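You operate a simulated robot arm through the tools that you are given. There is no shell and no other tool. Be economical: measure what you need, move in short steps, check, and stop when the job is done.

You run a simulated two-armed robot. Do the job below in one go: nothing can be reset, and whatever is moved stays where it is left.

JOB
Switch the closing head off and set it to the 59 cm mark.
Fine: free the orange post lever, wind the blue post wheel, lock the lever; then check that it turns free: black wheel to its second mark.

It is judged by the outcome, as a careful person would: the job done as asked, and still so three seconds after it is handed in. It fails if anything else is knocked over, pushed out of place, dropped, spilled or broken.

ROBOT AND FRAMES
Two 7-joint arms with two-finger grippers on one trunk, on a base that drives. Base frame: it is fixed to the floor where the robot stands at the start and does not move with it; the origin is under the middle of the robot, x ahead of it, y to its left, z up. Lengths are in mm, angles in degrees, forces in N, time in s.
The left shoulder is at the start at [44, 216, 1392], the right one opposite. With the tool pointing down near the work surface each hand reaches from about 100 to 760 mm from the robot's upright axis, wherever it stands, measured 20 degrees to its own side. Places, roughly: black wheel [600, 100, 1200]; blue head lever [400, 400, 1100]; blue post wheel [200, 600, 800]; grey knob [400, 100, 1100]; orange post lever [100, 700, 900]; square green button [500, 0, 1100]. Payload 3.43 kg a hand.
Tool frame (each hand has its own): the origin (TCP) lies between the finger pads and is the grasp point; the fingertips stand 20 mm ahead of it; z points along the fingers, y is the line along which they close. Largest opening 124 mm; the body of the gripper starts 93 mm behind the TCP.
Orientation is told as [roll, pitch, yaw] about the base's x, y, z axes, in that order, counted from this pose: with the fingers straight down and closing along the base's y, the tool's x points along the base's -x, its y along +y and its z along -z.

CONTROLS
- The arms move only by the tool move_arm. It takes "left_commands", "right_commands" or both (then of equal length, played together; a hand with none holds still); each is a list of rows, each a list of 7 numbers: the shift along the base's x, y, z in mm, then the turn, a rotation vector about the base's x, y, z in degrees, then the finger opening in mm, from 0 to 124. In form: [[tx, ty, tz, ax, ay, az, hand], ...]. A call has 1 to 10 rows; each row shifts and turns the commanded pose from where the row before left it. A row lasts 0.2 s, in which the tool goes at most 50 mm and 8.6 degrees; a call with a longer step from one row to the next is refused whole, and so is a gripper value outside its range. A pose out of reach is approached as far as the arm can. The call stops where the force on the tool passes 40 N (or 10 N more than at its start, if that is more) or the arm is blocked; 0.2 s more then pass. Each finger travels about 72 mm/s and halts on what it meets, pressing with about 29 N; the grip force reading is that of the motor and also rises with nothing between the fingers. The clock runs only during rows and for 0.2 s after the last one: add rows that do not move to give the fingers time. The reply holds the time, the measured pose of the TCP, the force on the tool along the base axes, the opening and the grip force, in the units named above and with some noise, with the torque about the TCP (base axes, N m) and any sound that the robot's microphone picked up.
- Cameras (640 x 400 px; columns grow to the right, rows downward): "scene" is now at [136.8, 49.7, 1561.4]; the picture's right is [0.58, -0.81, 0.00], its down [-0.51, -0.37, -0.78] and it looks along [0.63, 0.45, -0.63] (base axes); focal length 243 px, centre (320, 200). "left" rides on the left gripper at [82, -14, -140] in its tool frame; the picture's right is [0.17, 0.99, 0.00], its down [-0.83, 0.14, -0.54] and it looks along [-0.53, 0.09, 0.84] (tool axes); focal length 243 px, centre (320, 200). "right" rides on the right gripper at [82, 14, -140] in its tool frame; the picture's right is [-0.17, 0.99, 0.00], its down [-0.83, -0.14, -0.54] and it looks along [-0.53, -0.09, 0.84] (tool axes); focal length 243 px, centre (320, 200). There is no depth. A picture from a camera that has moved, and an enlarged one, comes with that camera's place and axes in the base frame and with its lens.
- grab_frame(camera): a new picture of that camera. It takes no simulated time.
- lift_body(by): slides the trunk up (or, below 0, down) by that many mm; the arms and the scene camera ride with it, the base frame stays. It gives what a move gives, with no picture.
- roll_base(legs): drives the robot by 1 to 6 legs, each [ahead, left, turn to the left] in mm, mm and degrees, along the robot's own axes; the way and the turn of a leg run together, so that a leg with both is an arc; at most 1500 mm and 180 degrees a leg. The arms and the cameras ride along, it lands a little off, and it stops where it bumps. It gives what a move gives.
- head_to(pan, tilt): turns the head with the scene camera to pan (to the left, within 80 degrees either way) and tilt (down, from -29 to 69), counted from straight ahead of the robot. It gives what a move gives.
- enlarge(camera, box): a new picture of the part [left, top, right, bottom] of that camera's present view, enlarged. It takes no simulated time.
- close_job(): hands the job in; it is judged then, once.

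Go step by step. Nothing tells you exact positions but the pictures and the camera data: compare them with the known pose of the tool, close in by small moves and look again before you grip or let go. The budget is 120 turns and 108 pictures, counting those below and the enlarged ones. Unless the task says otherwise, let go and move clear before handing in, and close with one line.

The tools are called after "Request:" as a command line: name --argument value ..., lists and objects as JSON in quotes. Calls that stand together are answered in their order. move_arm: Moves the arms, as the interface text tells. Its arguments: {"type":"object","properties":{"left_commands":{"type":"array"},"right_commands":{"type":"array"}},"required":[]} The other tools are called the same way: lift_body (by) slides the trunk up or down; roll_base (legs) drives the base; head_to (pan, tilt) turns the head that bears the scene camera; grab_frame (camera) takes a picture; enlarge (camera, box) takes an enlarged picture of a part of a camera's view; close_job () hands the job in.

At the start:

```text
time_s: 0.0
left_tool_pos: [341.8, 425.6, 1405.9]
left_orientation: [0.0, 0.0, -0.1]
left_wrist_force: [0.5, -0.3, 0.2]
left_torque: [0.01, 0.03, 0.0]
left_width: 124.1
left_grip_force: 0.0
right_tool_pos: [353.7, 17.1, 1404.9]
right_orientation: [0.0, 0.0, 0.0]
right_wrist_force: [-0.2, 0.3, -0.8]
right_torque: [-0.04, 0.0, 0.01]
right_width: 123.9
right_grip_force: 0.0
trunk travel left (down, up): [-538.0, 53.0]
robot x, y, heading: [-1.1, -2.7, -0.1]
head pan, tilt: [35.5, 39.2]
```

scene: 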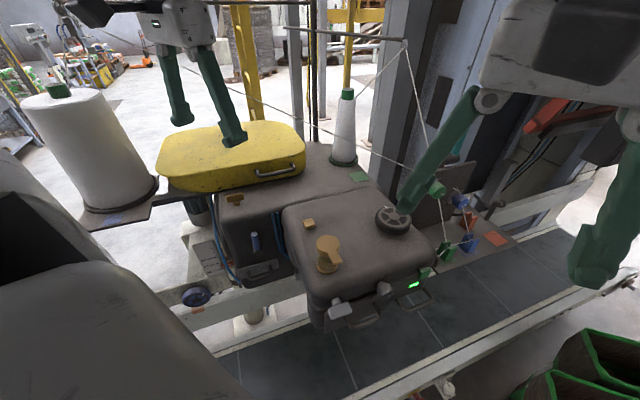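
right: 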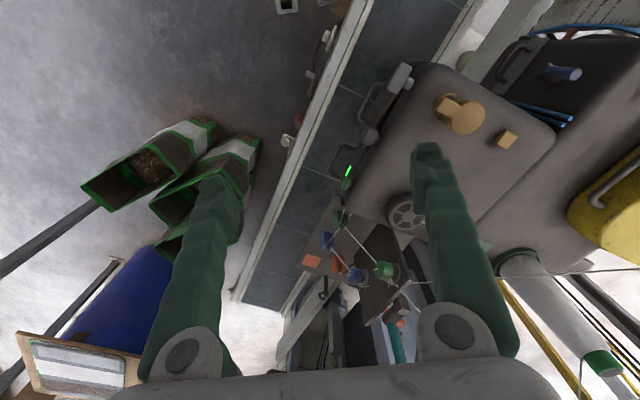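
left: 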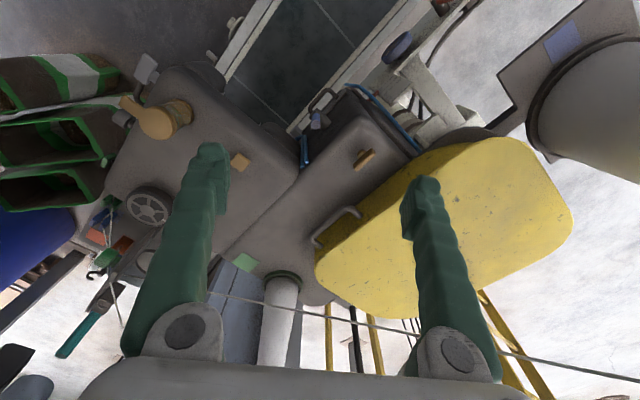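

I see the sewing (closing) head with a black handwheel, an orange knob, a green-lit button and levers; the post with wheel is to the left. I look closer at the controls first.

Request:
enlarge --camera "scene" --box '[260, 180, 520, 340]'

Request:
enlarge --camera "scene" --box '[130, 170, 330, 340]'

Request:
enlarge --camera "left" --box '[280, 0, 480, 180]'

```text
2.46 times, centred on (390, 260) of scene
camera zoom: at [136.8, 49.7, 1561.4], right [0.58, -0.81, 0.0], down [-0.51, -0.37, -0.78], along [0.63, 0.45, -0.63], focal length 598 px, centre (148, 52)
```

zoom: 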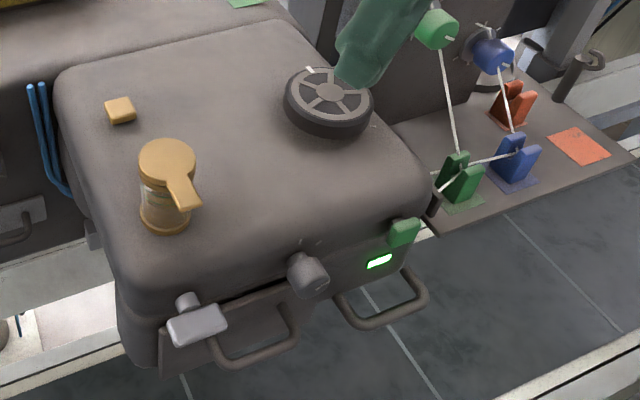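

```text
2.35 times, centred on (230, 255) of scene
camera zoom: at [136.8, 49.7, 1561.4], right [0.58, -0.81, 0.0], down [-0.51, -0.37, -0.78], along [0.63, 0.45, -0.63], focal length 571 px, centre (532, 71)
```

zoom: 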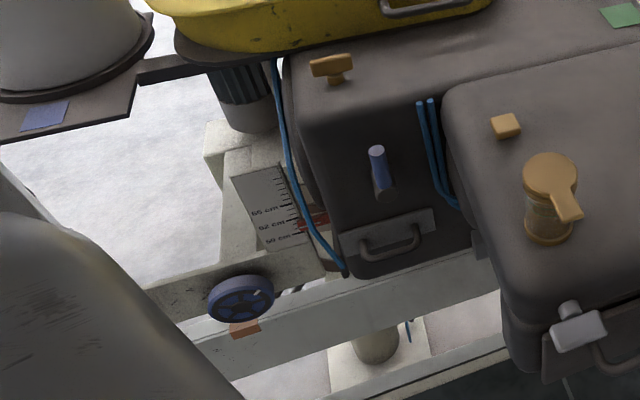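

```text
2.22 times, centred on (380, 90) of left
camera zoom: at [260.5, 411.5, 1545.3], right [-0.17, 0.99, 0.0], down [0.83, 0.14, 0.54], along [0.53, 0.09, -0.84], focal length 539 px, centre (187, 444)
```

zoom: 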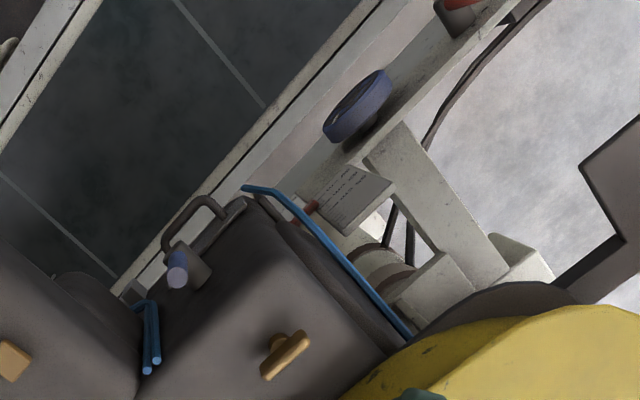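

The post's scale, wheel and orange lever are to the left; I turn the head there.

Request:
head_to --pan 72 --tilt 48

Request:
grab_frame --camera "scene"

```text
time_s: 1.0
left_tool_pos: [342.3, 424.5, 1405.5]
left_orientation: [0.1, 0.0, 0.0]
left_wrist_force: [0.0, -0.3, -0.2]
left_torque: [0.0, -0.03, 0.02]
left_width: 123.9
left_grip_force: 0.2
right_tool_pos: [354.9, 16.6, 1404.8]
right_orientation: [-0.1, 0.0, 0.0]
right_wrist_force: [-0.4, 0.9, -0.6]
right_torque: [-0.02, -0.02, 0.0]
right_width: 123.8
right_grip_force: 0.1
trunk travel left (down, up): [-538.0, 53.0]
robot x, y, heading: [0.6, 0.7, -0.2]
head pan, tilt: [72.0, 48.0]
```

```text
101 pictures are left
camera scene: at [91.6, 74.9, 1548.7], right [0.95, -0.31, 0.0], down [-0.23, -0.71, -0.67], along [0.21, 0.64, -0.74], focal length 243 px, centre (320, 200)
```

scene: 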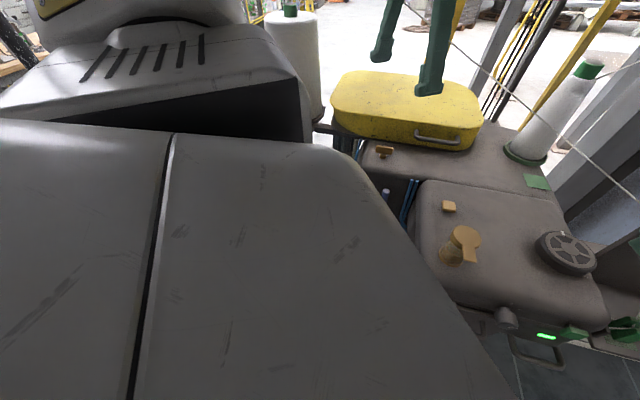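

The wheel axis points at about (-0.54,-0.84), so the machine's front faces a robot turned ~57° to the left. I turn in place so that everything lies ahead.

Request:
roll_base --legs '[[0, 0, 30]]'

Request:
roll_base --legs '[[0, 0, 27]]'

Request:
head_to --pan 10 --tilt 50

Request:
grab_frame --camera "scene"

```text
time_s: 3.3
left_tool_pos: [89.5, 538.6, 1405.2]
left_orientation: [-0.1, 0.0, 29.4]
left_wrist_force: [0.0, 0.7, -0.5]
left_torque: [-0.03, -0.02, 0.04]
left_width: 123.9
left_grip_force: 0.0
right_tool_pos: [300.0, 188.9, 1404.1]
right_orientation: [0.0, 0.1, 29.4]
right_wrist_force: [-0.1, -0.2, 0.2]
right_torque: [0.0, -0.01, -0.03]
right_width: 123.9
right_grip_force: 0.1
trunk travel left (down, up): [-538.0, 53.0]
robot x, y, heading: [0.5, -0.5, 29.4]
head pan, tilt: [72.0, 48.0]
```

```text
time_s: 5.5
left_tool_pos: [-165.2, 521.7, 1404.9]
left_orientation: [0.1, -0.1, 56.4]
left_wrist_force: [-0.6, 0.2, 0.0]
left_torque: [0.0, -0.03, 0.05]
left_width: 124.0
left_grip_force: 0.1
right_tool_pos: [182.8, 303.9, 1404.2]
right_orientation: [0.1, 0.0, 56.3]
right_wrist_force: [0.1, -0.9, 0.0]
right_torque: [0.0, 0.01, -0.02]
right_width: 123.9
right_grip_force: 0.1
trunk travel left (down, up): [-538.0, 53.0]
robot x, y, heading: [3.7, 2.9, 56.2]
head pan, tilt: [72.0, 48.0]
```

```text
time_s: 6.8
left_tool_pos: [-163.9, 519.9, 1404.2]
left_orientation: [0.0, -0.1, 56.4]
left_wrist_force: [0.2, 0.9, 0.0]
left_torque: [0.01, -0.02, -0.01]
left_width: 123.9
left_grip_force: 0.1
right_tool_pos: [181.8, 304.7, 1404.8]
right_orientation: [0.0, -0.1, 56.3]
right_wrist_force: [-1.0, -0.3, 0.3]
right_torque: [0.02, -0.03, 0.0]
right_width: 123.7
right_grip_force: 0.0
trunk travel left (down, up): [-538.0, 53.0]
robot x, y, heading: [-0.7, -1.2, 56.4]
head pan, tilt: [10.0, 50.0]
```

```text
100 pictures are left
camera scene: at [68.0, 126.6, 1546.0], right [0.92, -0.4, 0.0], down [-0.31, -0.7, -0.64], along [0.26, 0.59, -0.77], focal length 243 px, centre (320, 200)
```

scene: 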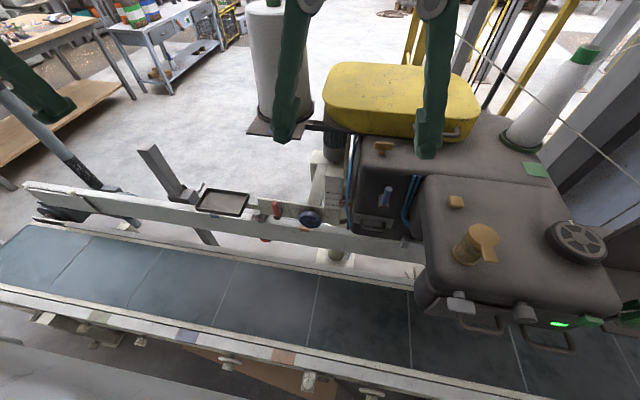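

Good view now. I zoom on the post and on the head front.

Request:
enlarge --camera "scene" --box '[250, 150, 370, 260]'

Request:
enlarge --camera "scene" --box '[420, 190, 640, 360]'

```text
3.64 times, centred on (310, 205) of scene
camera zoom: at [68.0, 126.6, 1546.0], right [0.92, -0.4, 0.0], down [-0.31, -0.7, -0.64], along [0.26, 0.59, -0.77], focal length 883 px, centre (356, 182)
```

zoom: 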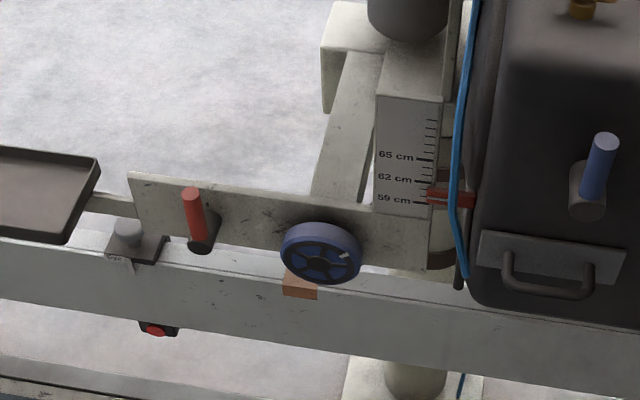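

```text
2.35 times, centred on (530, 275) of scene
camera zoom: at [68.0, 126.6, 1546.0], right [0.92, -0.4, 0.0], down [-0.31, -0.7, -0.64], along [0.26, 0.59, -0.77], focal length 571 px, centre (-174, 24)
```

zoom: 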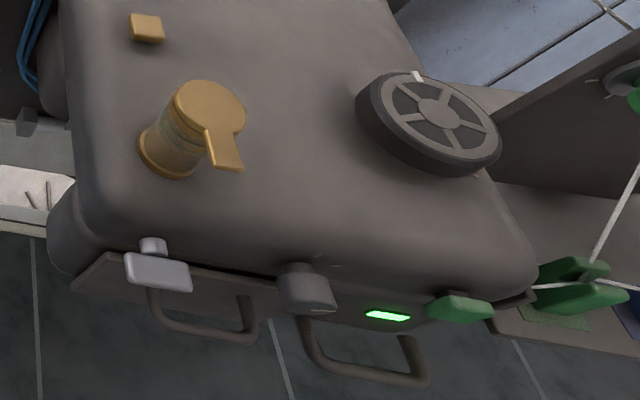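

The switch (green button, lamp lit) comes first. I bring the right hand in front of the head, high, to look at the button from near.

Request:
move_arm --right_commands '[[-22, -33, 0, 0, 0, 0, 60], [-22, -33, 0, 0, 0, 0, 30], [-22, -33, 0, 0, 0, 0, 0], [-11, -17, 0, 0, 0, 0, 0], [36, -24, 0, 0, 0, 0, 0], [36, -24, 0, 0, 0, 0, 0], [36, -24, 0, 0, 0, 0, 0], [36, -24, 0, 0, 0, 0, 0], [36, -24, 0, 0, 0, 0, 0], [36, -24, 0, 0, 0, 0, 0]]'

Request:
move_arm --right_commands '[[36, -24, 0, 0, 0, 0, 0], [36, -24, 0, 0, 0, 0, 0], [36, -24, 0, 0, 0, 0, 0], [36, -24, 0, 0, 0, 0, 0], [0, 0, -40, 0, 0, 0, 0], [0, 0, -40, 0, 0, 0, 0], [0, 0, -40, 0, 0, 0, 0]]'

Request:
grab_frame --camera "right"

```text
time_s: 7.6
left_tool_pos: [-165.1, 520.0, 1405.3]
left_orientation: [0.0, 0.0, 56.4]
left_wrist_force: [0.7, 1.5, 0.2]
left_torque: [0.03, -0.01, -0.02]
left_width: 123.9
left_grip_force: 0.1
right_tool_pos: [127.1, 219.4, 1403.1]
right_orientation: [-0.1, -0.5, 55.1]
right_wrist_force: [1.1, 0.4, -1.4]
right_torque: [-0.03, 0.07, 0.02]
right_width: 16.3
right_grip_force: 0.2
trunk travel left (down, up): [-538.0, 53.0]
robot x, y, heading: [-4.4, 0.9, 56.3]
head pan, tilt: [10.0, 50.0]
stopped in row 3 (right hand): the force on the tool passed its limit at 88 N (the readings are from after the stop); the commanded pose is now the measured one
```

```text
time_s: 8.1
left_tool_pos: [-161.5, 517.8, 1406.0]
left_orientation: [0.3, 0.1, 56.4]
left_wrist_force: [0.8, -0.2, 0.0]
left_torque: [0.05, 0.03, 0.01]
left_width: 124.1
left_grip_force: 0.0
right_tool_pos: [162.1, 200.7, 1400.2]
right_orientation: [-0.1, -0.7, 54.2]
right_wrist_force: [-1.6, 5.3, -3.4]
right_torque: [-0.36, -0.41, -0.49]
right_width: 0.2
right_grip_force: 28.9
trunk travel left (down, up): [-538.0, 53.0]
robot x, y, heading: [0.4, -1.1, 56.4]
head pan, tilt: [10.0, 50.0]
stopped in row 2 (right hand): the force on the tool passed its limit at 54 N (the readings are from after the stop); the commanded pose is now the measured one
```

```text
97 pictures are left
camera right: at [102.1, 140.4, 1538.0], right [-0.7, 0.71, 0.0], down [0.59, 0.59, 0.55], along [0.39, 0.39, -0.84], focal length 243 px, centre (320, 200)
```

right: 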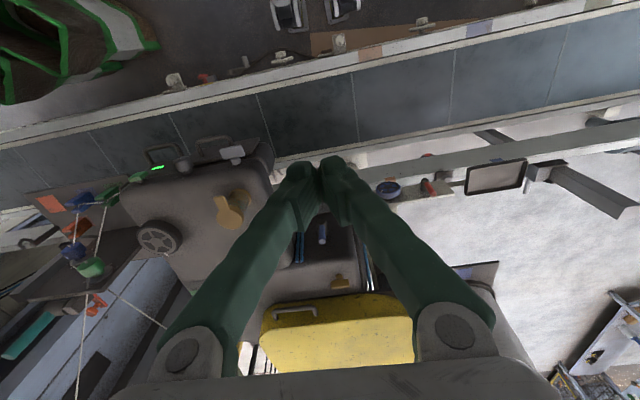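

The right hand touched my own head mast; I go forward first, then right, then down.

Request:
move_arm --right_commands '[[22, 33, 0, 0, 0, 0.6, 0], [22, 33, 0, 0, 0, 0.6, 0], [22, 33, 0, 0, 0, 0.6, 0], [36, -24, 0, 0, 0, 0, 0], [36, -24, 0, 0, 0, 0, 0], [36, -24, 0, 0, 0, 0, 0], [36, -24, 0, 0, 0, 0, 0], [36, -24, 0, 0, 0, 0, 0], [36, -24, 0, 0, 0, 0, 0], [36, -24, 0, 0, 0, 0, 0]]'

Request:
grab_frame --camera "scene"

```text
time_s: 10.2
left_tool_pos: [-163.2, 520.0, 1404.5]
left_orientation: [0.0, -0.1, 56.4]
left_wrist_force: [-0.9, -0.5, 0.7]
left_torque: [0.04, 0.02, 0.03]
left_width: 124.0
left_grip_force: 0.1
right_tool_pos: [379.0, 103.8, 1340.1]
right_orientation: [-0.1, -0.8, 56.3]
right_wrist_force: [-0.5, 1.0, 0.3]
right_torque: [0.0, 0.02, 0.02]
right_width: 0.0
right_grip_force: 28.4
right hand out of reach, approached as far as the arm can: row 3, 6, 7, 8, 9, 10
trunk travel left (down, up): [-538.0, 53.0]
robot x, y, heading: [2.2, -3.0, 56.5]
head pan, tilt: [10.0, 50.0]
```

```text
96 pictures are left
camera scene: at [69.1, 125.4, 1546.1], right [0.92, -0.4, 0.0], down [-0.31, -0.7, -0.64], along [0.26, 0.59, -0.77], focal length 243 px, centre (320, 200)
```

scene: 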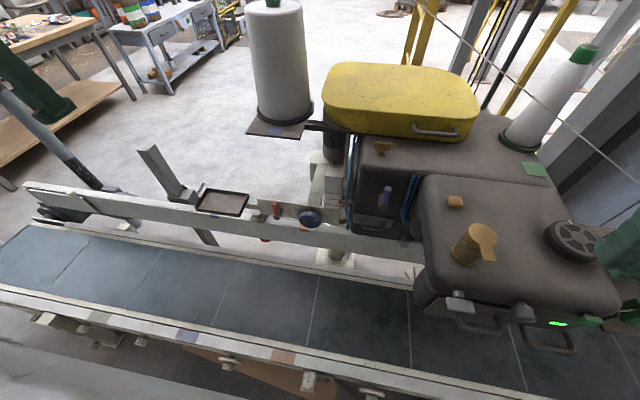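

Request:
move_arm --right_commands '[[-8, -13, -20, 0, 0, 0, 0], [-8, -13, -30, 0, 0, 0, 0], [-8, -13, -10, 0, 0, 0, 0], [30, -20, 0, 0, 0, 0, 0], [30, -20, 0, 0, 0, 0, 0], [30, -20, 0, 0, 0, 0, 0], [0, 0, 0, 0, 0, 0, 0]]'

Request:
grab_frame --camera "right"

```text
time_s: 11.8
left_tool_pos: [-164.4, 520.0, 1404.5]
left_orientation: [0.0, 0.1, 56.3]
left_wrist_force: [0.8, -0.6, 0.2]
left_torque: [-0.02, -0.03, -0.04]
left_width: 124.1
left_grip_force: 0.1
right_tool_pos: [387.1, 79.2, 1327.5]
right_orientation: [-0.2, -0.7, 56.0]
right_wrist_force: [-0.1, 0.3, 0.4]
right_torque: [-0.04, -0.02, -0.04]
right_width: 0.1
right_grip_force: 29.0
right hand out of reach, approached as far as the arm can: row 1, 2, 3, 4, 5, 6
trunk travel left (down, up): [-538.0, 53.0]
robot x, y, heading: [-1.8, 2.6, 56.6]
head pan, tilt: [10.0, 50.0]
```

```text
95 pictures are left
camera right: at [329.0, 17.9, 1466.9], right [-0.73, 0.69, 0.0], down [0.57, 0.61, 0.55], along [0.38, 0.4, -0.84], focal length 243 px, centre (320, 200)
```

right: 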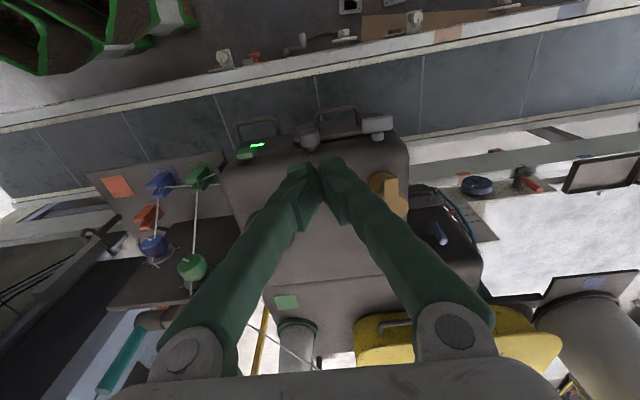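

Reach is poor this high; I raise the trunk and bring the hand back and down to see the head front.

Request:
lift_body --by 50

Request:
move_arm --right_commands '[[-15, -23, -20, 0, 0, 0, 0], [-15, -23, -40, 0, 0, 0, 0], [-15, -23, -40, 0, 0, 0, 0], [-15, -23, -40, 0, 0, 0, 0], [0, 0, 0, 0, 0, 0, 0]]'

Request:
grab_frame --camera "right"

```text
time_s: 12.8
left_tool_pos: [-163.6, 520.6, 1454.0]
left_orientation: [0.0, 0.2, 56.3]
left_wrist_force: [-0.2, 1.7, -1.0]
left_torque: [-0.02, 0.0, -0.02]
left_width: 123.7
left_grip_force: 0.0
right_tool_pos: [370.2, 58.9, 1415.1]
right_orientation: [-0.2, -9.4, 56.1]
right_wrist_force: [0.8, 0.7, 0.5]
right_torque: [-0.01, -0.01, 0.0]
right_width: 0.4
right_grip_force: 28.9
trunk travel left (down, up): [-588.0, 3.0]
robot x, y, heading: [-0.5, 1.2, 56.4]
head pan, tilt: [10.0, 50.0]
```

```text
time_s: 14.0
left_tool_pos: [-165.3, 519.8, 1455.6]
left_orientation: [0.0, 0.0, 56.4]
left_wrist_force: [0.8, -0.1, 0.3]
left_torque: [0.03, 0.01, 0.04]
left_width: 124.0
left_grip_force: 0.0
right_tool_pos: [366.5, 61.9, 1408.4]
right_orientation: [-0.2, -9.7, 56.1]
right_wrist_force: [0.0, 0.1, -0.2]
right_torque: [0.04, -0.01, -0.01]
right_width: 0.2
right_grip_force: 29.2
right hand out of reach, approached as far as the arm can: row 1, 2, 3, 4
trunk travel left (down, up): [-588.0, 3.0]
robot x, y, heading: [4.6, 0.2, 56.6]
head pan, tilt: [10.0, 50.0]
```

```text
94 pictures are left
camera right: at [297.5, -16.5, 1532.7], right [-0.73, 0.69, 0.02], down [0.52, 0.53, 0.67], along [0.45, 0.5, -0.74], focal length 243 px, centre (320, 200)
```

right: 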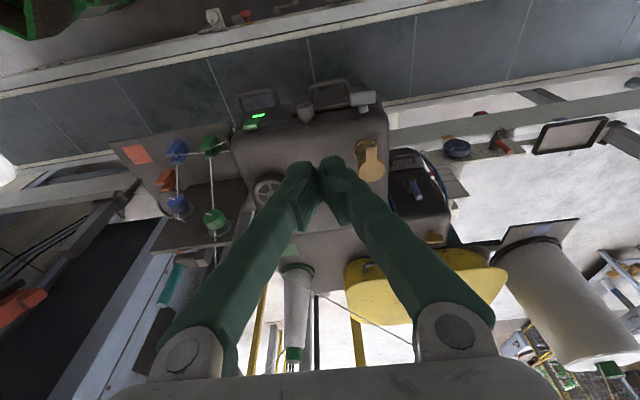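

The arm is too folded: the work is too near. Before backing up, I look to the right/rear.

Request:
head_to --pan -80 --tilt 45

Request:
grab_frame --camera "scene"

Request:
head_to --pan 80 --tilt 45

Request:
grab_frame --camera "scene"

```text
time_s: 15.6
left_tool_pos: [-163.8, 521.3, 1455.4]
left_orientation: [0.0, 0.1, 56.5]
left_wrist_force: [0.5, 1.0, 0.7]
left_torque: [0.04, 0.0, 0.03]
left_width: 123.8
left_grip_force: 0.1
right_tool_pos: [367.3, 63.4, 1408.2]
right_orientation: [-0.3, -9.5, 56.1]
right_wrist_force: [1.4, -0.6, 0.1]
right_torque: [-0.02, 0.01, 0.05]
right_width: 0.1
right_grip_force: 29.0
trunk travel left (down, up): [-588.0, 3.0]
robot x, y, heading: [-1.0, -0.8, 56.6]
head pan, tilt: [-80.0, 45.0]
```

```text
93 pictures are left
camera scene: at [79.9, -24.2, 1606.0], right [-0.4, -0.92, 0.0], down [-0.65, 0.28, -0.71], along [0.65, -0.28, -0.71], focal length 243 px, centre (320, 200)
```

scene: 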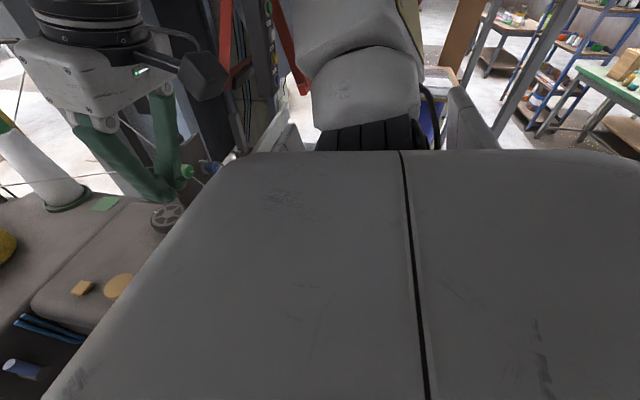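

```text
time_s: 18.1
left_tool_pos: [-165.5, 521.5, 1454.7]
left_orientation: [0.0, 0.0, 56.4]
left_wrist_force: [-0.5, -0.4, -0.1]
left_torque: [0.02, 0.02, 0.01]
left_width: 123.8
left_grip_force: 0.2
right_tool_pos: [367.1, 63.1, 1409.7]
right_orientation: [-0.2, -9.5, 56.0]
right_wrist_force: [0.5, 0.0, -0.1]
right_torque: [-0.03, 0.02, 0.01]
right_width: 0.1
right_grip_force: 28.9
trunk travel left (down, up): [-588.0, 3.0]
robot x, y, heading: [0.5, -0.2, 56.4]
head pan, tilt: [80.0, 45.0]
```

```text
92 pictures are left
camera scene: at [-53.5, 64.5, 1606.0], right [0.69, 0.72, 0.0], down [0.51, -0.49, -0.71], along [-0.51, 0.49, -0.71], focal length 243 px, centre (320, 200)
```

scene: 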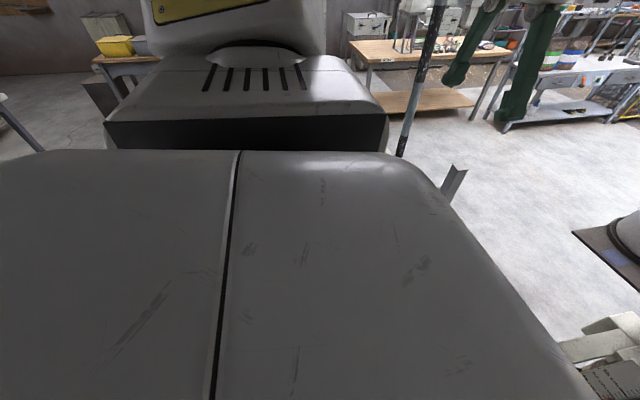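

The floor behind-left is clear and the crates are far right; I back up 180 mm gently.

Request:
roll_base --legs '[[-180, 0, 0]]'

Request:
head_to --pan -20 --tilt 45

Request:
move_arm --right_commands '[[0, 0, 0, 0, 0, 0, 0]]'

Request:
grab_frame --camera "scene"

```text
time_s: 19.8
left_tool_pos: [-263.2, 371.9, 1452.4]
left_orientation: [-0.1, 0.3, 56.3]
left_wrist_force: [0.2, 0.3, -0.3]
left_torque: [-0.02, 0.05, 0.01]
left_width: 124.1
left_grip_force: 0.0
right_tool_pos: [268.6, -86.4, 1408.1]
right_orientation: [-0.2, -9.2, 55.9]
right_wrist_force: [1.3, -0.3, -0.5]
right_torque: [0.01, 0.01, -0.03]
right_width: 0.0
right_grip_force: 28.3
trunk travel left (down, up): [-588.0, 3.0]
robot x, y, heading: [-100.0, -151.7, 56.3]
head pan, tilt: [80.0, 45.0]
```

```text
time_s: 21.6
left_tool_pos: [-265.3, 369.9, 1455.3]
left_orientation: [0.0, 0.0, 56.3]
left_wrist_force: [-0.9, -0.1, 0.3]
left_torque: [-0.02, 0.01, 0.02]
left_width: 124.0
left_grip_force: 0.1
right_tool_pos: [265.6, -89.6, 1408.4]
right_orientation: [-0.2, -9.5, 56.0]
right_wrist_force: [-0.2, -0.1, 0.2]
right_torque: [-0.01, 0.01, -0.01]
right_width: 0.0
right_grip_force: 28.8
trunk travel left (down, up): [-588.0, 3.0]
robot x, y, heading: [-103.3, -149.4, 56.0]
head pan, tilt: [-20.0, 45.0]
```

```text
time_s: 22.0
left_tool_pos: [-264.4, 368.7, 1454.6]
left_orientation: [0.0, 0.0, 56.3]
left_wrist_force: [0.2, -0.2, 0.9]
left_torque: [-0.01, -0.04, 0.01]
left_width: 124.0
left_grip_force: 0.1
right_tool_pos: [265.8, -89.2, 1408.7]
right_orientation: [-0.2, -9.5, 55.9]
right_wrist_force: [-0.1, -0.1, 0.4]
right_torque: [0.03, 0.0, 0.02]
right_width: 0.0
right_grip_force: 29.1
trunk travel left (down, up): [-588.0, 3.0]
robot x, y, heading: [-100.2, -153.2, 56.4]
head pan, tilt: [-20.0, 45.0]
```

```text
91 pictures are left
camera scene: at [-30.4, -95.5, 1606.1], right [0.59, -0.81, 0.0], down [-0.57, -0.42, -0.71], along [0.57, 0.42, -0.71], focal length 243 px, centre (320, 200)
```

scene: 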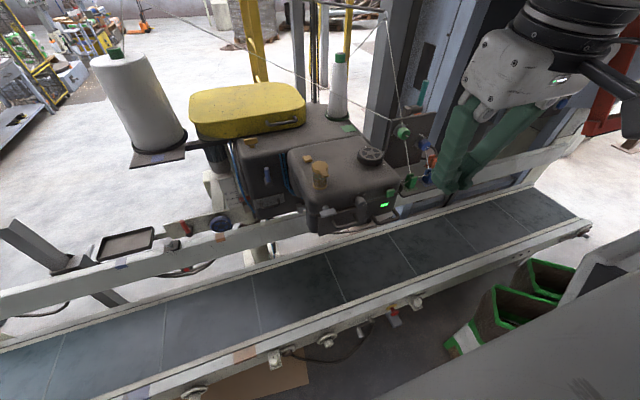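

Request:
enlarge --camera "scene" --box '[280, 120, 440, 240]'

Request:
enlarge --camera "scene" --box '[160, 120, 300, 250]'

```text
3.33 times, centred on (360, 180) of scene
camera zoom: at [-30.4, -95.5, 1606.1], right [0.59, -0.81, 0.0], down [-0.57, -0.42, -0.71], along [0.57, 0.42, -0.71], focal length 809 px, centre (187, 267)
```

zoom: 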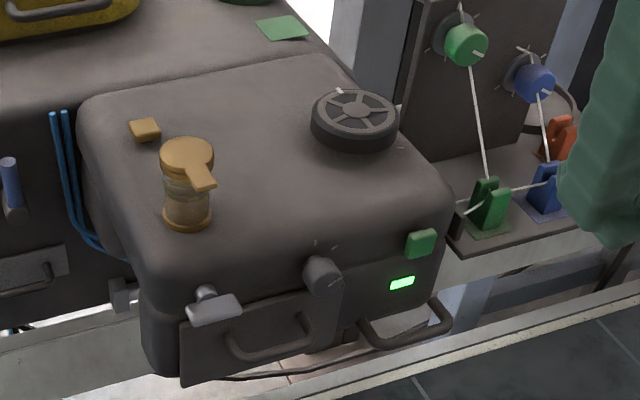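

```text
3.08 times, centred on (230, 185) of scene
camera zoom: at [-30.4, -95.5, 1606.1], right [0.59, -0.81, 0.0], down [-0.57, -0.42, -0.71], along [0.57, 0.42, -0.71], focal length 747 px, centre (597, 246)
```

zoom: 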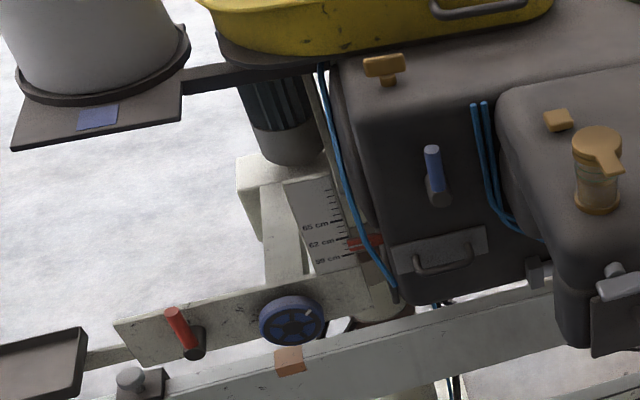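

Button is at about [523,50,1103] on the head's front face. I pitch the right hand forward while it hangs clear in front of it.

Request:
move_arm --right_commands '[[4, 7, -10, 6.66, -4.42, 0, 0], [4, 7, -10, 6.66, -4.42, 0, 0], [4, 7, -10, 6.66, -4.42, 0, 0], [4, 7, -10, 6.66, -4.42, 0, 0], [4, 7, -10, 6.66, -4.42, 0, 0], [4, 7, -10, 6.66, -4.42, 0, 0], [4, 7, -10, 6.66, -4.42, 0, 0], [4, 7, -10, 6.66, -4.42, 0, 0], [4, 7, -10, 6.66, -4.42, 0, 0], [0, 0, 0, 0, 0, 0, 0]]'

Request:
grab_frame --camera "scene"

```text
time_s: 24.2
left_tool_pos: [-263.6, 370.6, 1453.7]
left_orientation: [0.1, 0.2, 56.4]
left_wrist_force: [-0.1, -1.0, 0.4]
left_torque: [-0.05, 0.03, 0.01]
left_width: 123.9
left_grip_force: 0.0
right_tool_pos: [403.3, 118.3, 1407.3]
right_orientation: [0.0, -61.3, 55.7]
right_wrist_force: [0.1, 0.1, 0.0]
right_torque: [0.0, 0.02, 0.02]
right_width: 0.3
right_grip_force: 28.9
right hand out of reach, approached as far as the arm can: row 1, 2, 3, 4, 5, 6, 7, 8, 9
trunk travel left (down, up): [-588.0, 3.0]
robot x, y, heading: [-102.3, -151.3, 56.2]
head pan, tilt: [-20.0, 45.0]
```

```text
88 pictures are left
camera scene: at [-29.7, -93.7, 1605.9], right [0.59, -0.81, 0.0], down [-0.57, -0.42, -0.71], along [0.57, 0.42, -0.71], focal length 243 px, centre (320, 200)
```

scene: 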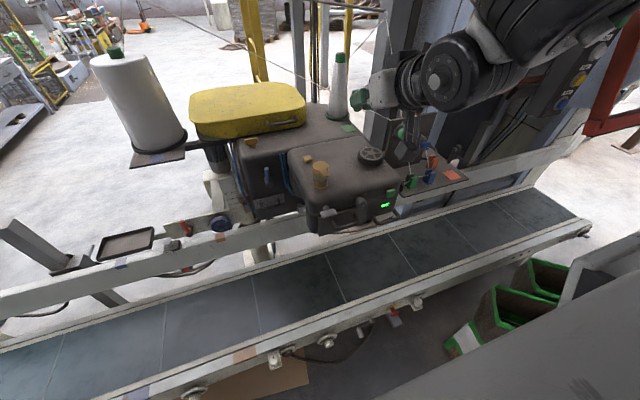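

The arm lags its command. I ask for a plain step back-down to see if it follows.

Request:
move_arm --right_commands '[[-17, -25, -5, 0, 0, 0, 0], [-17, -25, -5, 0, 0, 0, 0], [-17, -25, -5, 0, 0, 0, 0]]'

```text
time_s: 25.0
left_tool_pos: [-263.1, 369.0, 1454.3]
left_orientation: [0.1, -0.1, 56.3]
left_wrist_force: [0.5, 0.4, -0.2]
left_torque: [0.03, -0.04, 0.04]
left_width: 123.9
left_grip_force: 0.1
right_tool_pos: [394.0, 117.2, 1417.5]
right_orientation: [0.0, -61.3, 55.5]
right_wrist_force: [0.5, -0.7, -0.8]
right_torque: [0.01, 0.01, -0.01]
right_width: 0.0
right_grip_force: 29.2
right hand out of reach, approached as far as the arm can: row 1, 2, 3
trunk travel left (down, up): [-588.0, 3.0]
robot x, y, heading: [-99.8, -153.8, 56.0]
head pan, tilt: [-20.0, 45.0]
```

I back up 100 mm more for elbow room, then move the command forward to a proper place in front of the head.

Request:
roll_base --legs '[[-100, 0, 0]]'

Request:
move_arm --right_commands '[[22, 33, 20, 0, 0, 0, 0], [22, 33, 20, 0, 0, 0, 0], [22, 33, 0, 0, 0, 0, 0]]'

Request:
grab_frame --camera "scene"

```text
time_s: 26.2
left_tool_pos: [-316.9, 291.7, 1453.9]
left_orientation: [0.0, 0.2, 56.4]
left_wrist_force: [0.1, -0.7, 0.7]
left_torque: [-0.03, 0.02, -0.03]
left_width: 123.8
left_grip_force: 0.0
right_tool_pos: [341.1, 38.5, 1416.9]
right_orientation: [0.0, -61.1, 55.6]
right_wrist_force: [0.1, 0.2, -0.1]
right_torque: [0.01, -0.02, 0.01]
right_width: 0.1
right_grip_force: 29.6
trunk travel left (down, up): [-588.0, 3.0]
robot x, y, heading: [-150.8, -232.0, 56.4]
head pan, tilt: [-20.0, 45.0]
```

```text
time_s: 27.0
left_tool_pos: [-323.2, 289.5, 1453.9]
left_orientation: [-0.2, 0.1, 56.3]
left_wrist_force: [-0.7, 0.9, -0.2]
left_torque: [-0.01, -0.04, 0.0]
left_width: 123.9
left_grip_force: 0.0
right_tool_pos: [353.2, 85.6, 1425.5]
right_orientation: [-0.3, -61.5, 55.5]
right_wrist_force: [-1.2, -0.2, 0.3]
right_torque: [-0.03, -0.03, -0.05]
right_width: 0.3
right_grip_force: 29.3
right hand out of reach, approached as far as the arm can: row 1, 2, 3
trunk travel left (down, up): [-588.0, 3.0]
robot x, y, heading: [-153.2, -235.9, 56.4]
head pan, tilt: [-20.0, 45.0]
```

```text
87 pictures are left
camera scene: at [-89.2, -175.6, 1606.2], right [0.59, -0.81, 0.0], down [-0.57, -0.42, -0.71], along [0.57, 0.42, -0.71], focal length 243 px, centre (320, 200)
```

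scene: 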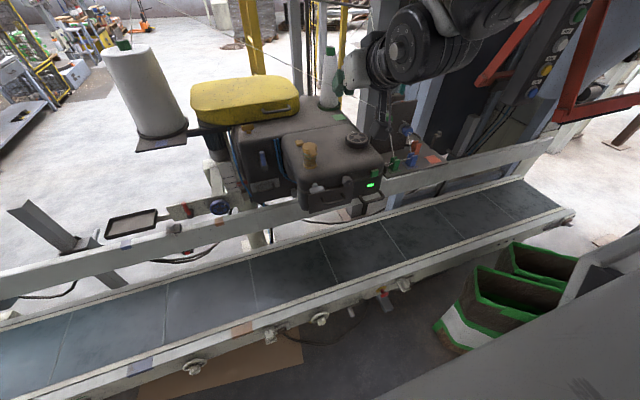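

Request:
move_arm --right_commands '[[22, 33, 25, 0, 0, 0, 0], [22, 33, 25, 0, 0, 0, 0]]'

Request:
move_arm --right_commands '[[22, 33, 25, 0, 0, 0, 0], [22, 33, 25, 0, 0, 0, 0]]'

```text
time_s: 27.6
left_tool_pos: [-322.4, 290.9, 1452.7]
left_orientation: [-0.2, 0.1, 56.3]
left_wrist_force: [0.3, 0.4, -0.2]
left_torque: [-0.05, -0.03, -0.01]
left_width: 124.1
left_grip_force: 0.0
right_tool_pos: [343.7, 150.5, 1461.8]
right_orientation: [-0.1, -61.5, 55.2]
right_wrist_force: [-0.3, 0.9, -0.4]
right_torque: [-0.03, 0.01, -0.06]
right_width: 0.0
right_grip_force: 28.9
right hand out of reach, approached as far as the arm can: row 1, 2
trunk travel left (down, up): [-588.0, 3.0]
robot x, y, heading: [-156.4, -230.6, 56.3]
head pan, tilt: [-20.0, 45.0]
```

```text
time_s: 28.2
left_tool_pos: [-322.2, 291.9, 1454.0]
left_orientation: [-0.2, 0.0, 56.2]
left_wrist_force: [0.1, 0.6, -0.3]
left_torque: [-0.03, -0.01, 0.0]
left_width: 123.7
left_grip_force: 0.0
right_tool_pos: [329.0, 212.1, 1492.9]
right_orientation: [0.2, -61.5, 54.8]
right_wrist_force: [-0.4, 0.1, -0.2]
right_torque: [0.01, 0.01, 0.02]
right_width: 0.4
right_grip_force: 28.7
right hand out of reach, approached as far as the arm can: row 1, 2
trunk travel left (down, up): [-588.0, 3.0]
robot x, y, heading: [-155.8, -232.4, 56.2]
head pan, tilt: [-20.0, 45.0]
```

The right arm sits in an awkward configuration. I check where the hand is relative to the thread before unwinding.

Request:
head_to --pan -15 --tilt 25

Request:
grab_frame --camera "scene"

```text
time_s: 29.1
left_tool_pos: [-318.7, 288.0, 1453.6]
left_orientation: [0.0, 0.1, 56.3]
left_wrist_force: [-0.1, 0.0, -0.4]
left_torque: [0.01, 0.01, 0.01]
left_width: 123.9
left_grip_force: 0.0
right_tool_pos: [333.0, 209.3, 1492.5]
right_orientation: [0.5, -61.5, 54.5]
right_wrist_force: [0.8, 0.3, -0.5]
right_torque: [0.02, -0.02, 0.03]
right_width: 0.1
right_grip_force: 29.1
trunk travel left (down, up): [-588.0, 3.0]
robot x, y, heading: [-153.9, -234.6, 56.4]
head pan, tilt: [-15.0, 25.0]
```

```text
86 pictures are left
camera scene: at [-80.9, -164.6, 1636.6], right [0.66, -0.75, 0.0], down [-0.32, -0.28, -0.91], along [0.68, 0.6, -0.42], focal length 243 px, centre (320, 200)
```

scene: 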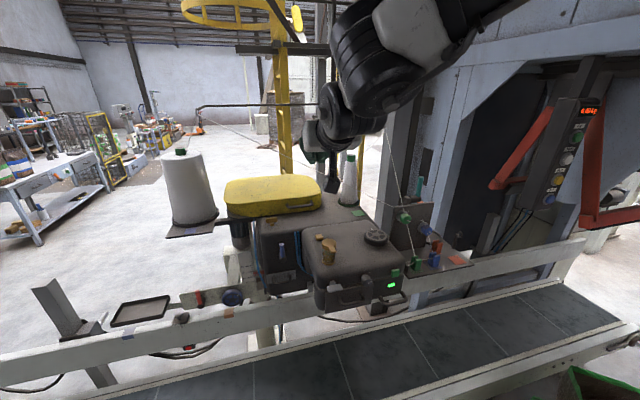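

Request:
move_arm --right_commands '[[-30, 10, 30, -6.66, 4.42, 0, 0], [-30, 10, 20, -6.66, 4.42, 0, 0], [-30, 10, 10, -6.66, 4.42, 0, 0], [-30, 10, 0, -6.66, 4.42, 0, 0], [-30, 10, 0, -6.66, 4.42, 0, 0]]'

Request:
move_arm --right_commands '[[-30, 15, 0, -6.66, 4.42, 0, 0], [-30, 15, 0, -6.66, 4.42, 0, 0], [-30, 15, 0, -6.66, 4.42, 0, 0]]'

Request:
grab_frame --camera "scene"

```text
time_s: 30.3
left_tool_pos: [-318.5, 288.4, 1453.4]
left_orientation: [0.0, 0.2, 56.3]
left_wrist_force: [-0.1, -0.1, 0.0]
left_torque: [0.0, 0.0, -0.02]
left_width: 124.1
left_grip_force: 0.0
right_tool_pos: [213.1, 229.8, 1589.5]
right_orientation: [10.3, -23.4, 48.0]
right_wrist_force: [1.0, -0.3, -0.3]
right_torque: [-0.04, 0.01, 0.01]
right_width: 0.0
right_grip_force: 29.3
right hand out of reach, approached as far as the arm can: row 1, 2, 3, 4, 5
trunk travel left (down, up): [-588.0, 3.0]
robot x, y, heading: [-155.8, -231.2, 56.2]
head pan, tilt: [-15.0, 25.0]
stopped in row 5 (right hand): the arm was blocked; the commanded pose is now the measured one
```

```text
time_s: 30.9
left_tool_pos: [-319.0, 288.2, 1453.3]
left_orientation: [0.0, 0.2, 56.4]
left_wrist_force: [-0.3, -0.4, 0.3]
left_torque: [-0.01, 0.0, 0.03]
left_width: 124.3
left_grip_force: 0.0
right_tool_pos: [200.8, 215.6, 1626.8]
right_orientation: [17.5, -8.2, 42.9]
right_wrist_force: [0.1, 0.2, -0.9]
right_torque: [-0.06, 0.03, -0.02]
right_width: 0.0
right_grip_force: 28.5
right hand out of reach, approached as far as the arm can: row 1, 2, 3
trunk travel left (down, up): [-588.0, 3.0]
robot x, y, heading: [-156.2, -227.1, 56.2]
head pan, tilt: [-15.0, 25.0]
stopped in row 3 (right hand): the arm was blocked; the commanded pose is now the measured one
```

```text
85 pictures are left
camera scene: at [-79.0, -162.7, 1636.3], right [0.66, -0.75, 0.0], down [-0.32, -0.28, -0.91], along [0.68, 0.6, -0.42], focal length 243 px, centre (320, 200)
```

scene: 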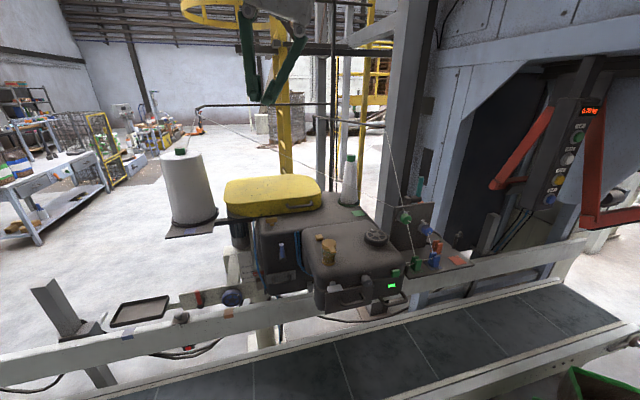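

The command is synced again. I straighten the hand to point down at a comfortable place ahead.

Request:
move_arm --right_commands '[[-10, -14, -40, -4.6, -1.5, 3.3, 0], [-10, -14, -40, -4.6, -1.5, 3.3, 0], [-10, -14, -40, -4.6, -1.5, 3.3, 0], [-10, -14, -40, -4.6, -1.5, 3.3, 0], [0, 0, 0, 0, 0, 0, 0]]'

```text
time_s: 32.1
left_tool_pos: [-318.1, 286.3, 1454.4]
left_orientation: [-0.1, 0.1, 56.3]
left_wrist_force: [0.5, 0.0, 0.5]
left_torque: [-0.01, 0.02, 0.03]
left_width: 124.0
left_grip_force: 0.1
right_tool_pos: [167.4, 153.6, 1479.7]
right_orientation: [3.2, 1.4, 56.4]
right_wrist_force: [-0.3, -0.2, 0.6]
right_torque: [-0.01, -0.02, 0.0]
right_width: 0.0
right_grip_force: 29.2
trunk travel left (down, up): [-588.0, 3.0]
robot x, y, heading: [-155.3, -233.5, 56.3]
head pan, tilt: [-15.0, 25.0]
```

Request:
move_arm --right_commands '[[-3, -5, -45, -0.6, 0, 0, 0], [-3, -5, -45, -0.6, 0, 0, 0], [-3, -5, -45, -0.6, 0, 0, 0], [-3, -5, -45, -0.6, 0, 0, 0], [-3, -5, -45, -0.6, 0, 0, 0], [33, -22, 0, 0, 0, 0, 0], [33, -22, 0, 0, 0, 0, 0], [33, -22, 0, 0, 0, 0, 0], [33, -22, 0, 0, 0, 0, 0], [33, -22, 0, 0, 0, 0, 0]]'

Request:
move_arm --right_commands '[[33, -22, 0, 0, 0, 0, 0], [33, -22, 0, 0, 0, 0, 0], [33, -22, 0, 0, 0, 0, 0], [0, 0, 0, 0, 0, 0, 0]]'

Request:
grab_frame --camera "right"

```text
time_s: 34.3
left_tool_pos: [-318.4, 285.4, 1454.9]
left_orientation: [0.0, 0.0, 56.4]
left_wrist_force: [-0.1, 0.3, 1.0]
left_torque: [0.05, 0.04, -0.08]
left_width: 124.0
left_grip_force: 0.0
right_tool_pos: [211.7, 12.2, 1239.3]
right_orientation: [-0.7, 4.5, 57.1]
right_wrist_force: [0.3, -0.6, -0.2]
right_torque: [0.0, 0.05, -0.02]
right_width: 0.0
right_grip_force: 28.8
right hand out of reach, approached as far as the arm can: row 7, 8, 9, 10
trunk travel left (down, up): [-588.0, 3.0]
robot x, y, heading: [-153.9, -234.9, 56.1]
head pan, tilt: [-15.0, 25.0]
```

```text
time_s: 35.3
left_tool_pos: [-319.3, 288.8, 1454.0]
left_orientation: [0.0, 0.1, 56.3]
left_wrist_force: [-0.7, -0.2, -0.2]
left_torque: [-0.01, 0.0, 0.01]
left_width: 123.9
left_grip_force: 0.1
right_tool_pos: [214.4, -56.4, 1232.2]
right_orientation: [-0.7, 4.5, 57.1]
right_wrist_force: [-0.4, 0.7, 0.2]
right_torque: [-0.02, 0.01, 0.01]
right_width: 0.0
right_grip_force: 28.7
right hand out of reach, approached as far as the arm can: row 1, 2, 3
trunk travel left (down, up): [-588.0, 3.0]
robot x, y, heading: [-156.1, -233.8, 56.3]
head pan, tilt: [-15.0, 25.0]
```

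```text
84 pictures are left
camera right: at [162.6, -107.5, 1377.9], right [-0.74, 0.67, -0.03], down [0.58, 0.66, 0.47], along [0.34, 0.34, -0.88], focal length 243 px, centre (320, 200)
```

right: 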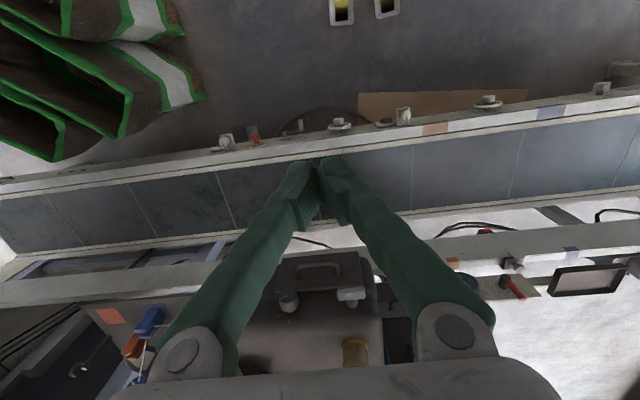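

The right arm works best straight ahead of its shoulder, so I shift the robot 250 mm to its right and bring the command back there.

Request:
roll_base --legs '[[40, -250, 0]]'

Request:
move_arm --right_commands '[[-34, 14, 0, 0, 0, 0, 0], [-34, 14, 0, 0, 0, 0, 0], [-34, 14, 0, 0, 0, 0, 0], [-34, 14, 0, 0, 0, 0, 0], [-34, 14, 0, 0, 0, 0, 0], [-34, 14, 0, 0, 0, 0, 0], [0, 0, 0, 0, 0, 0, 0]]'

Request:
grab_frame --camera "right"

```text
time_s: 39.3
left_tool_pos: [-91.5, 182.6, 1454.3]
left_orientation: [0.1, 0.0, 56.4]
left_wrist_force: [-0.2, -0.2, 0.5]
left_torque: [0.02, -0.02, -0.01]
left_width: 124.2
left_grip_force: 0.0
right_tool_pos: [442.4, -160.8, 1233.2]
right_orientation: [-0.9, 4.5, 57.3]
right_wrist_force: [1.1, -0.2, 0.9]
right_torque: [-0.02, 0.01, 0.02]
right_width: 0.0
right_grip_force: 28.9
trunk travel left (down, up): [-588.0, 3.0]
robot x, y, heading: [73.8, -339.6, 56.6]
head pan, tilt: [-15.0, 25.0]
```

```text
time_s: 40.9
left_tool_pos: [-90.0, 182.0, 1454.6]
left_orientation: [0.1, 0.1, 56.5]
left_wrist_force: [0.0, -0.2, -0.7]
left_torque: [0.01, 0.01, 0.01]
left_width: 124.1
left_grip_force: 0.0
right_tool_pos: [238.3, -78.4, 1231.7]
right_orientation: [-0.8, 4.5, 57.2]
right_wrist_force: [0.3, -0.8, -0.3]
right_torque: [0.0, 0.0, -0.01]
right_width: 0.0
right_grip_force: 28.7
trunk travel left (down, up): [-588.0, 3.0]
robot x, y, heading: [72.9, -338.1, 56.7]
head pan, tilt: [-15.0, 25.0]
```

```text
83 pictures are left
camera right: at [186.7, -129.2, 1377.1], right [-0.74, 0.67, -0.03], down [0.58, 0.66, 0.47], along [0.34, 0.34, -0.88], focal length 243 px, centre (320, 200)
```

right: 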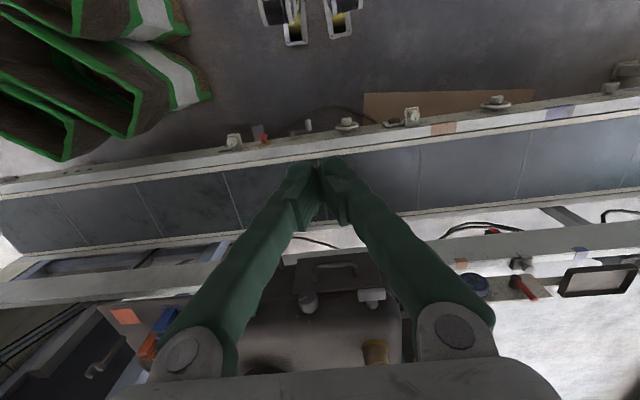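

Commands are relative to where the arm actually is — good. I move toward the front of the button.

Request:
move_arm --right_commands '[[42, 4, 0, 0, -1, 0, 0], [42, 4, 0, 0, -1, 0, 0], [42, 4, 0, 0, -1, 0, 0], [42, 4, 0, 0, -1, 0, 0], [42, 4, 0, 0, 0, 0, 0], [0, 0, 0, 0, 0, 0, 0]]'

Request:
grab_frame --camera "right"

```text
time_s: 42.3
left_tool_pos: [-88.0, 183.6, 1454.9]
left_orientation: [0.0, 0.1, 56.4]
left_wrist_force: [-0.1, 0.1, 0.8]
left_torque: [0.02, 0.06, 0.0]
left_width: 124.1
left_grip_force: 0.1
right_tool_pos: [448.0, -54.9, 1233.1]
right_orientation: [-4.1, 2.2, 56.8]
right_wrist_force: [0.4, -0.2, 0.3]
right_torque: [0.0, 0.03, 0.0]
right_width: 0.0
right_grip_force: 29.5
trunk travel left (down, up): [-588.0, 3.0]
robot x, y, heading: [72.1, -339.0, 56.3]
head pan, tilt: [-15.0, 25.0]
```

```text
82 pictures are left
camera right: at [387.9, -106.8, 1374.0], right [-0.73, 0.67, -0.08], down [0.55, 0.66, 0.51], along [0.4, 0.34, -0.85], focal length 243 px, centre (320, 200)
```

right: 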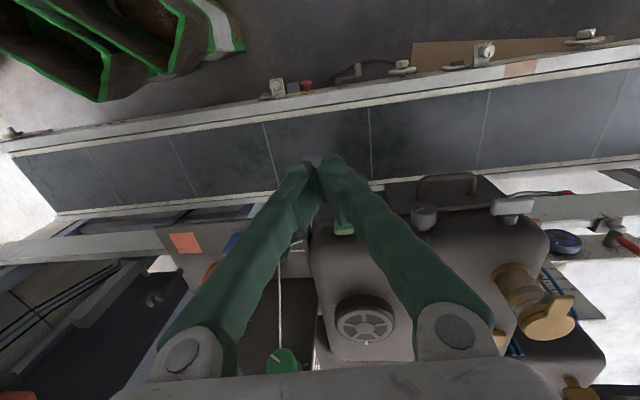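

Right hand is placed well (a≈202, button a≈325). I pitch it ~56° forward and lower to button height.

Request:
move_arm --right_commands '[[0, 0, -17, 6.9, -3.9, 0, 0], [0, 0, -17, 6.9, -3.9, 0, 0], [0, 0, -17, 6.9, -3.9, 0, 0], [0, 0, -17, 6.9, -3.9, 0, 0], [0, 0, -17, 6.9, -3.9, 0, 0], [0, 0, -17, 6.9, -3.9, 0, 0], [0, 0, -17, 6.9, -3.9, 0, 0], [0, 0, 0, 0, 0, 0, 0]]'

Request:
grab_frame --camera "right"

Request:
head_to --pan 0 --tilt 40

Request:
grab_frame --camera "scene"

```text
time_s: 44.1
left_tool_pos: [-89.5, 181.4, 1454.6]
left_orientation: [0.0, 0.2, 56.4]
left_wrist_force: [0.6, 0.6, -0.2]
left_torque: [0.05, 0.03, -0.02]
left_width: 124.1
left_grip_force: 0.0
right_tool_pos: [465.7, -57.2, 1117.0]
right_orientation: [2.4, -52.6, 50.6]
right_wrist_force: [1.3, -0.4, 0.1]
right_torque: [0.01, -0.02, 0.0]
right_width: 0.1
right_grip_force: 29.3
right hand out of reach, approached as far as the arm can: row 7
trunk travel left (down, up): [-588.0, 3.0]
robot x, y, heading: [75.7, -338.6, 56.4]
head pan, tilt: [-15.0, 25.0]
```

```text
81 pictures are left
camera right: at [357.1, -177.0, 1137.2], right [-0.72, 0.68, 0.16], down [0.18, -0.04, 0.98], along [0.67, 0.73, -0.09], focal length 243 px, centre (320, 200)
```

right: 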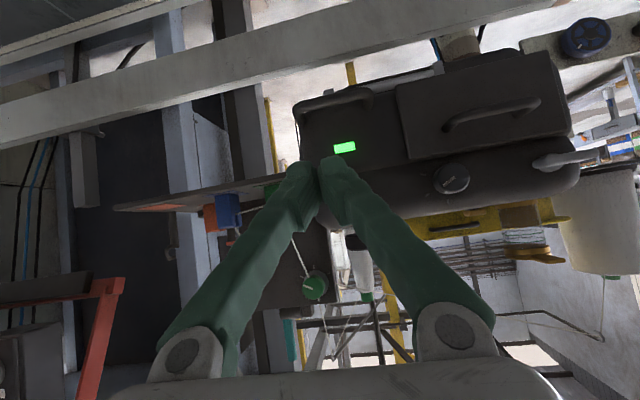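

```text
time_s: 44.8
left_tool_pos: [-92.5, 182.4, 1453.6]
left_orientation: [0.0, 0.1, 56.4]
left_wrist_force: [0.1, 0.0, 0.2]
left_torque: [0.02, 0.0, 0.01]
left_width: 124.2
left_grip_force: 0.1
right_tool_pos: [464.8, -58.2, 1116.1]
right_orientation: [1.7, -52.5, 51.3]
right_wrist_force: [1.0, -0.9, -0.3]
right_torque: [0.0, 0.0, -0.01]
right_width: 0.0
right_grip_force: 28.5
trunk travel left (down, up): [-588.0, 3.0]
robot x, y, heading: [70.9, -337.0, 56.3]
head pan, tilt: [0.0, 40.0]
```

```text
80 pictures are left
camera scene: at [126.1, -259.6, 1613.4], right [0.83, -0.55, 0.0], down [-0.36, -0.53, -0.77], along [0.42, 0.64, -0.64], focal length 243 px, centre (320, 200)
```

scene: 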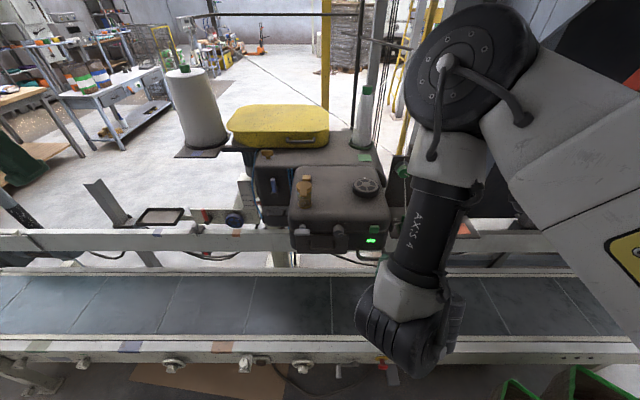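

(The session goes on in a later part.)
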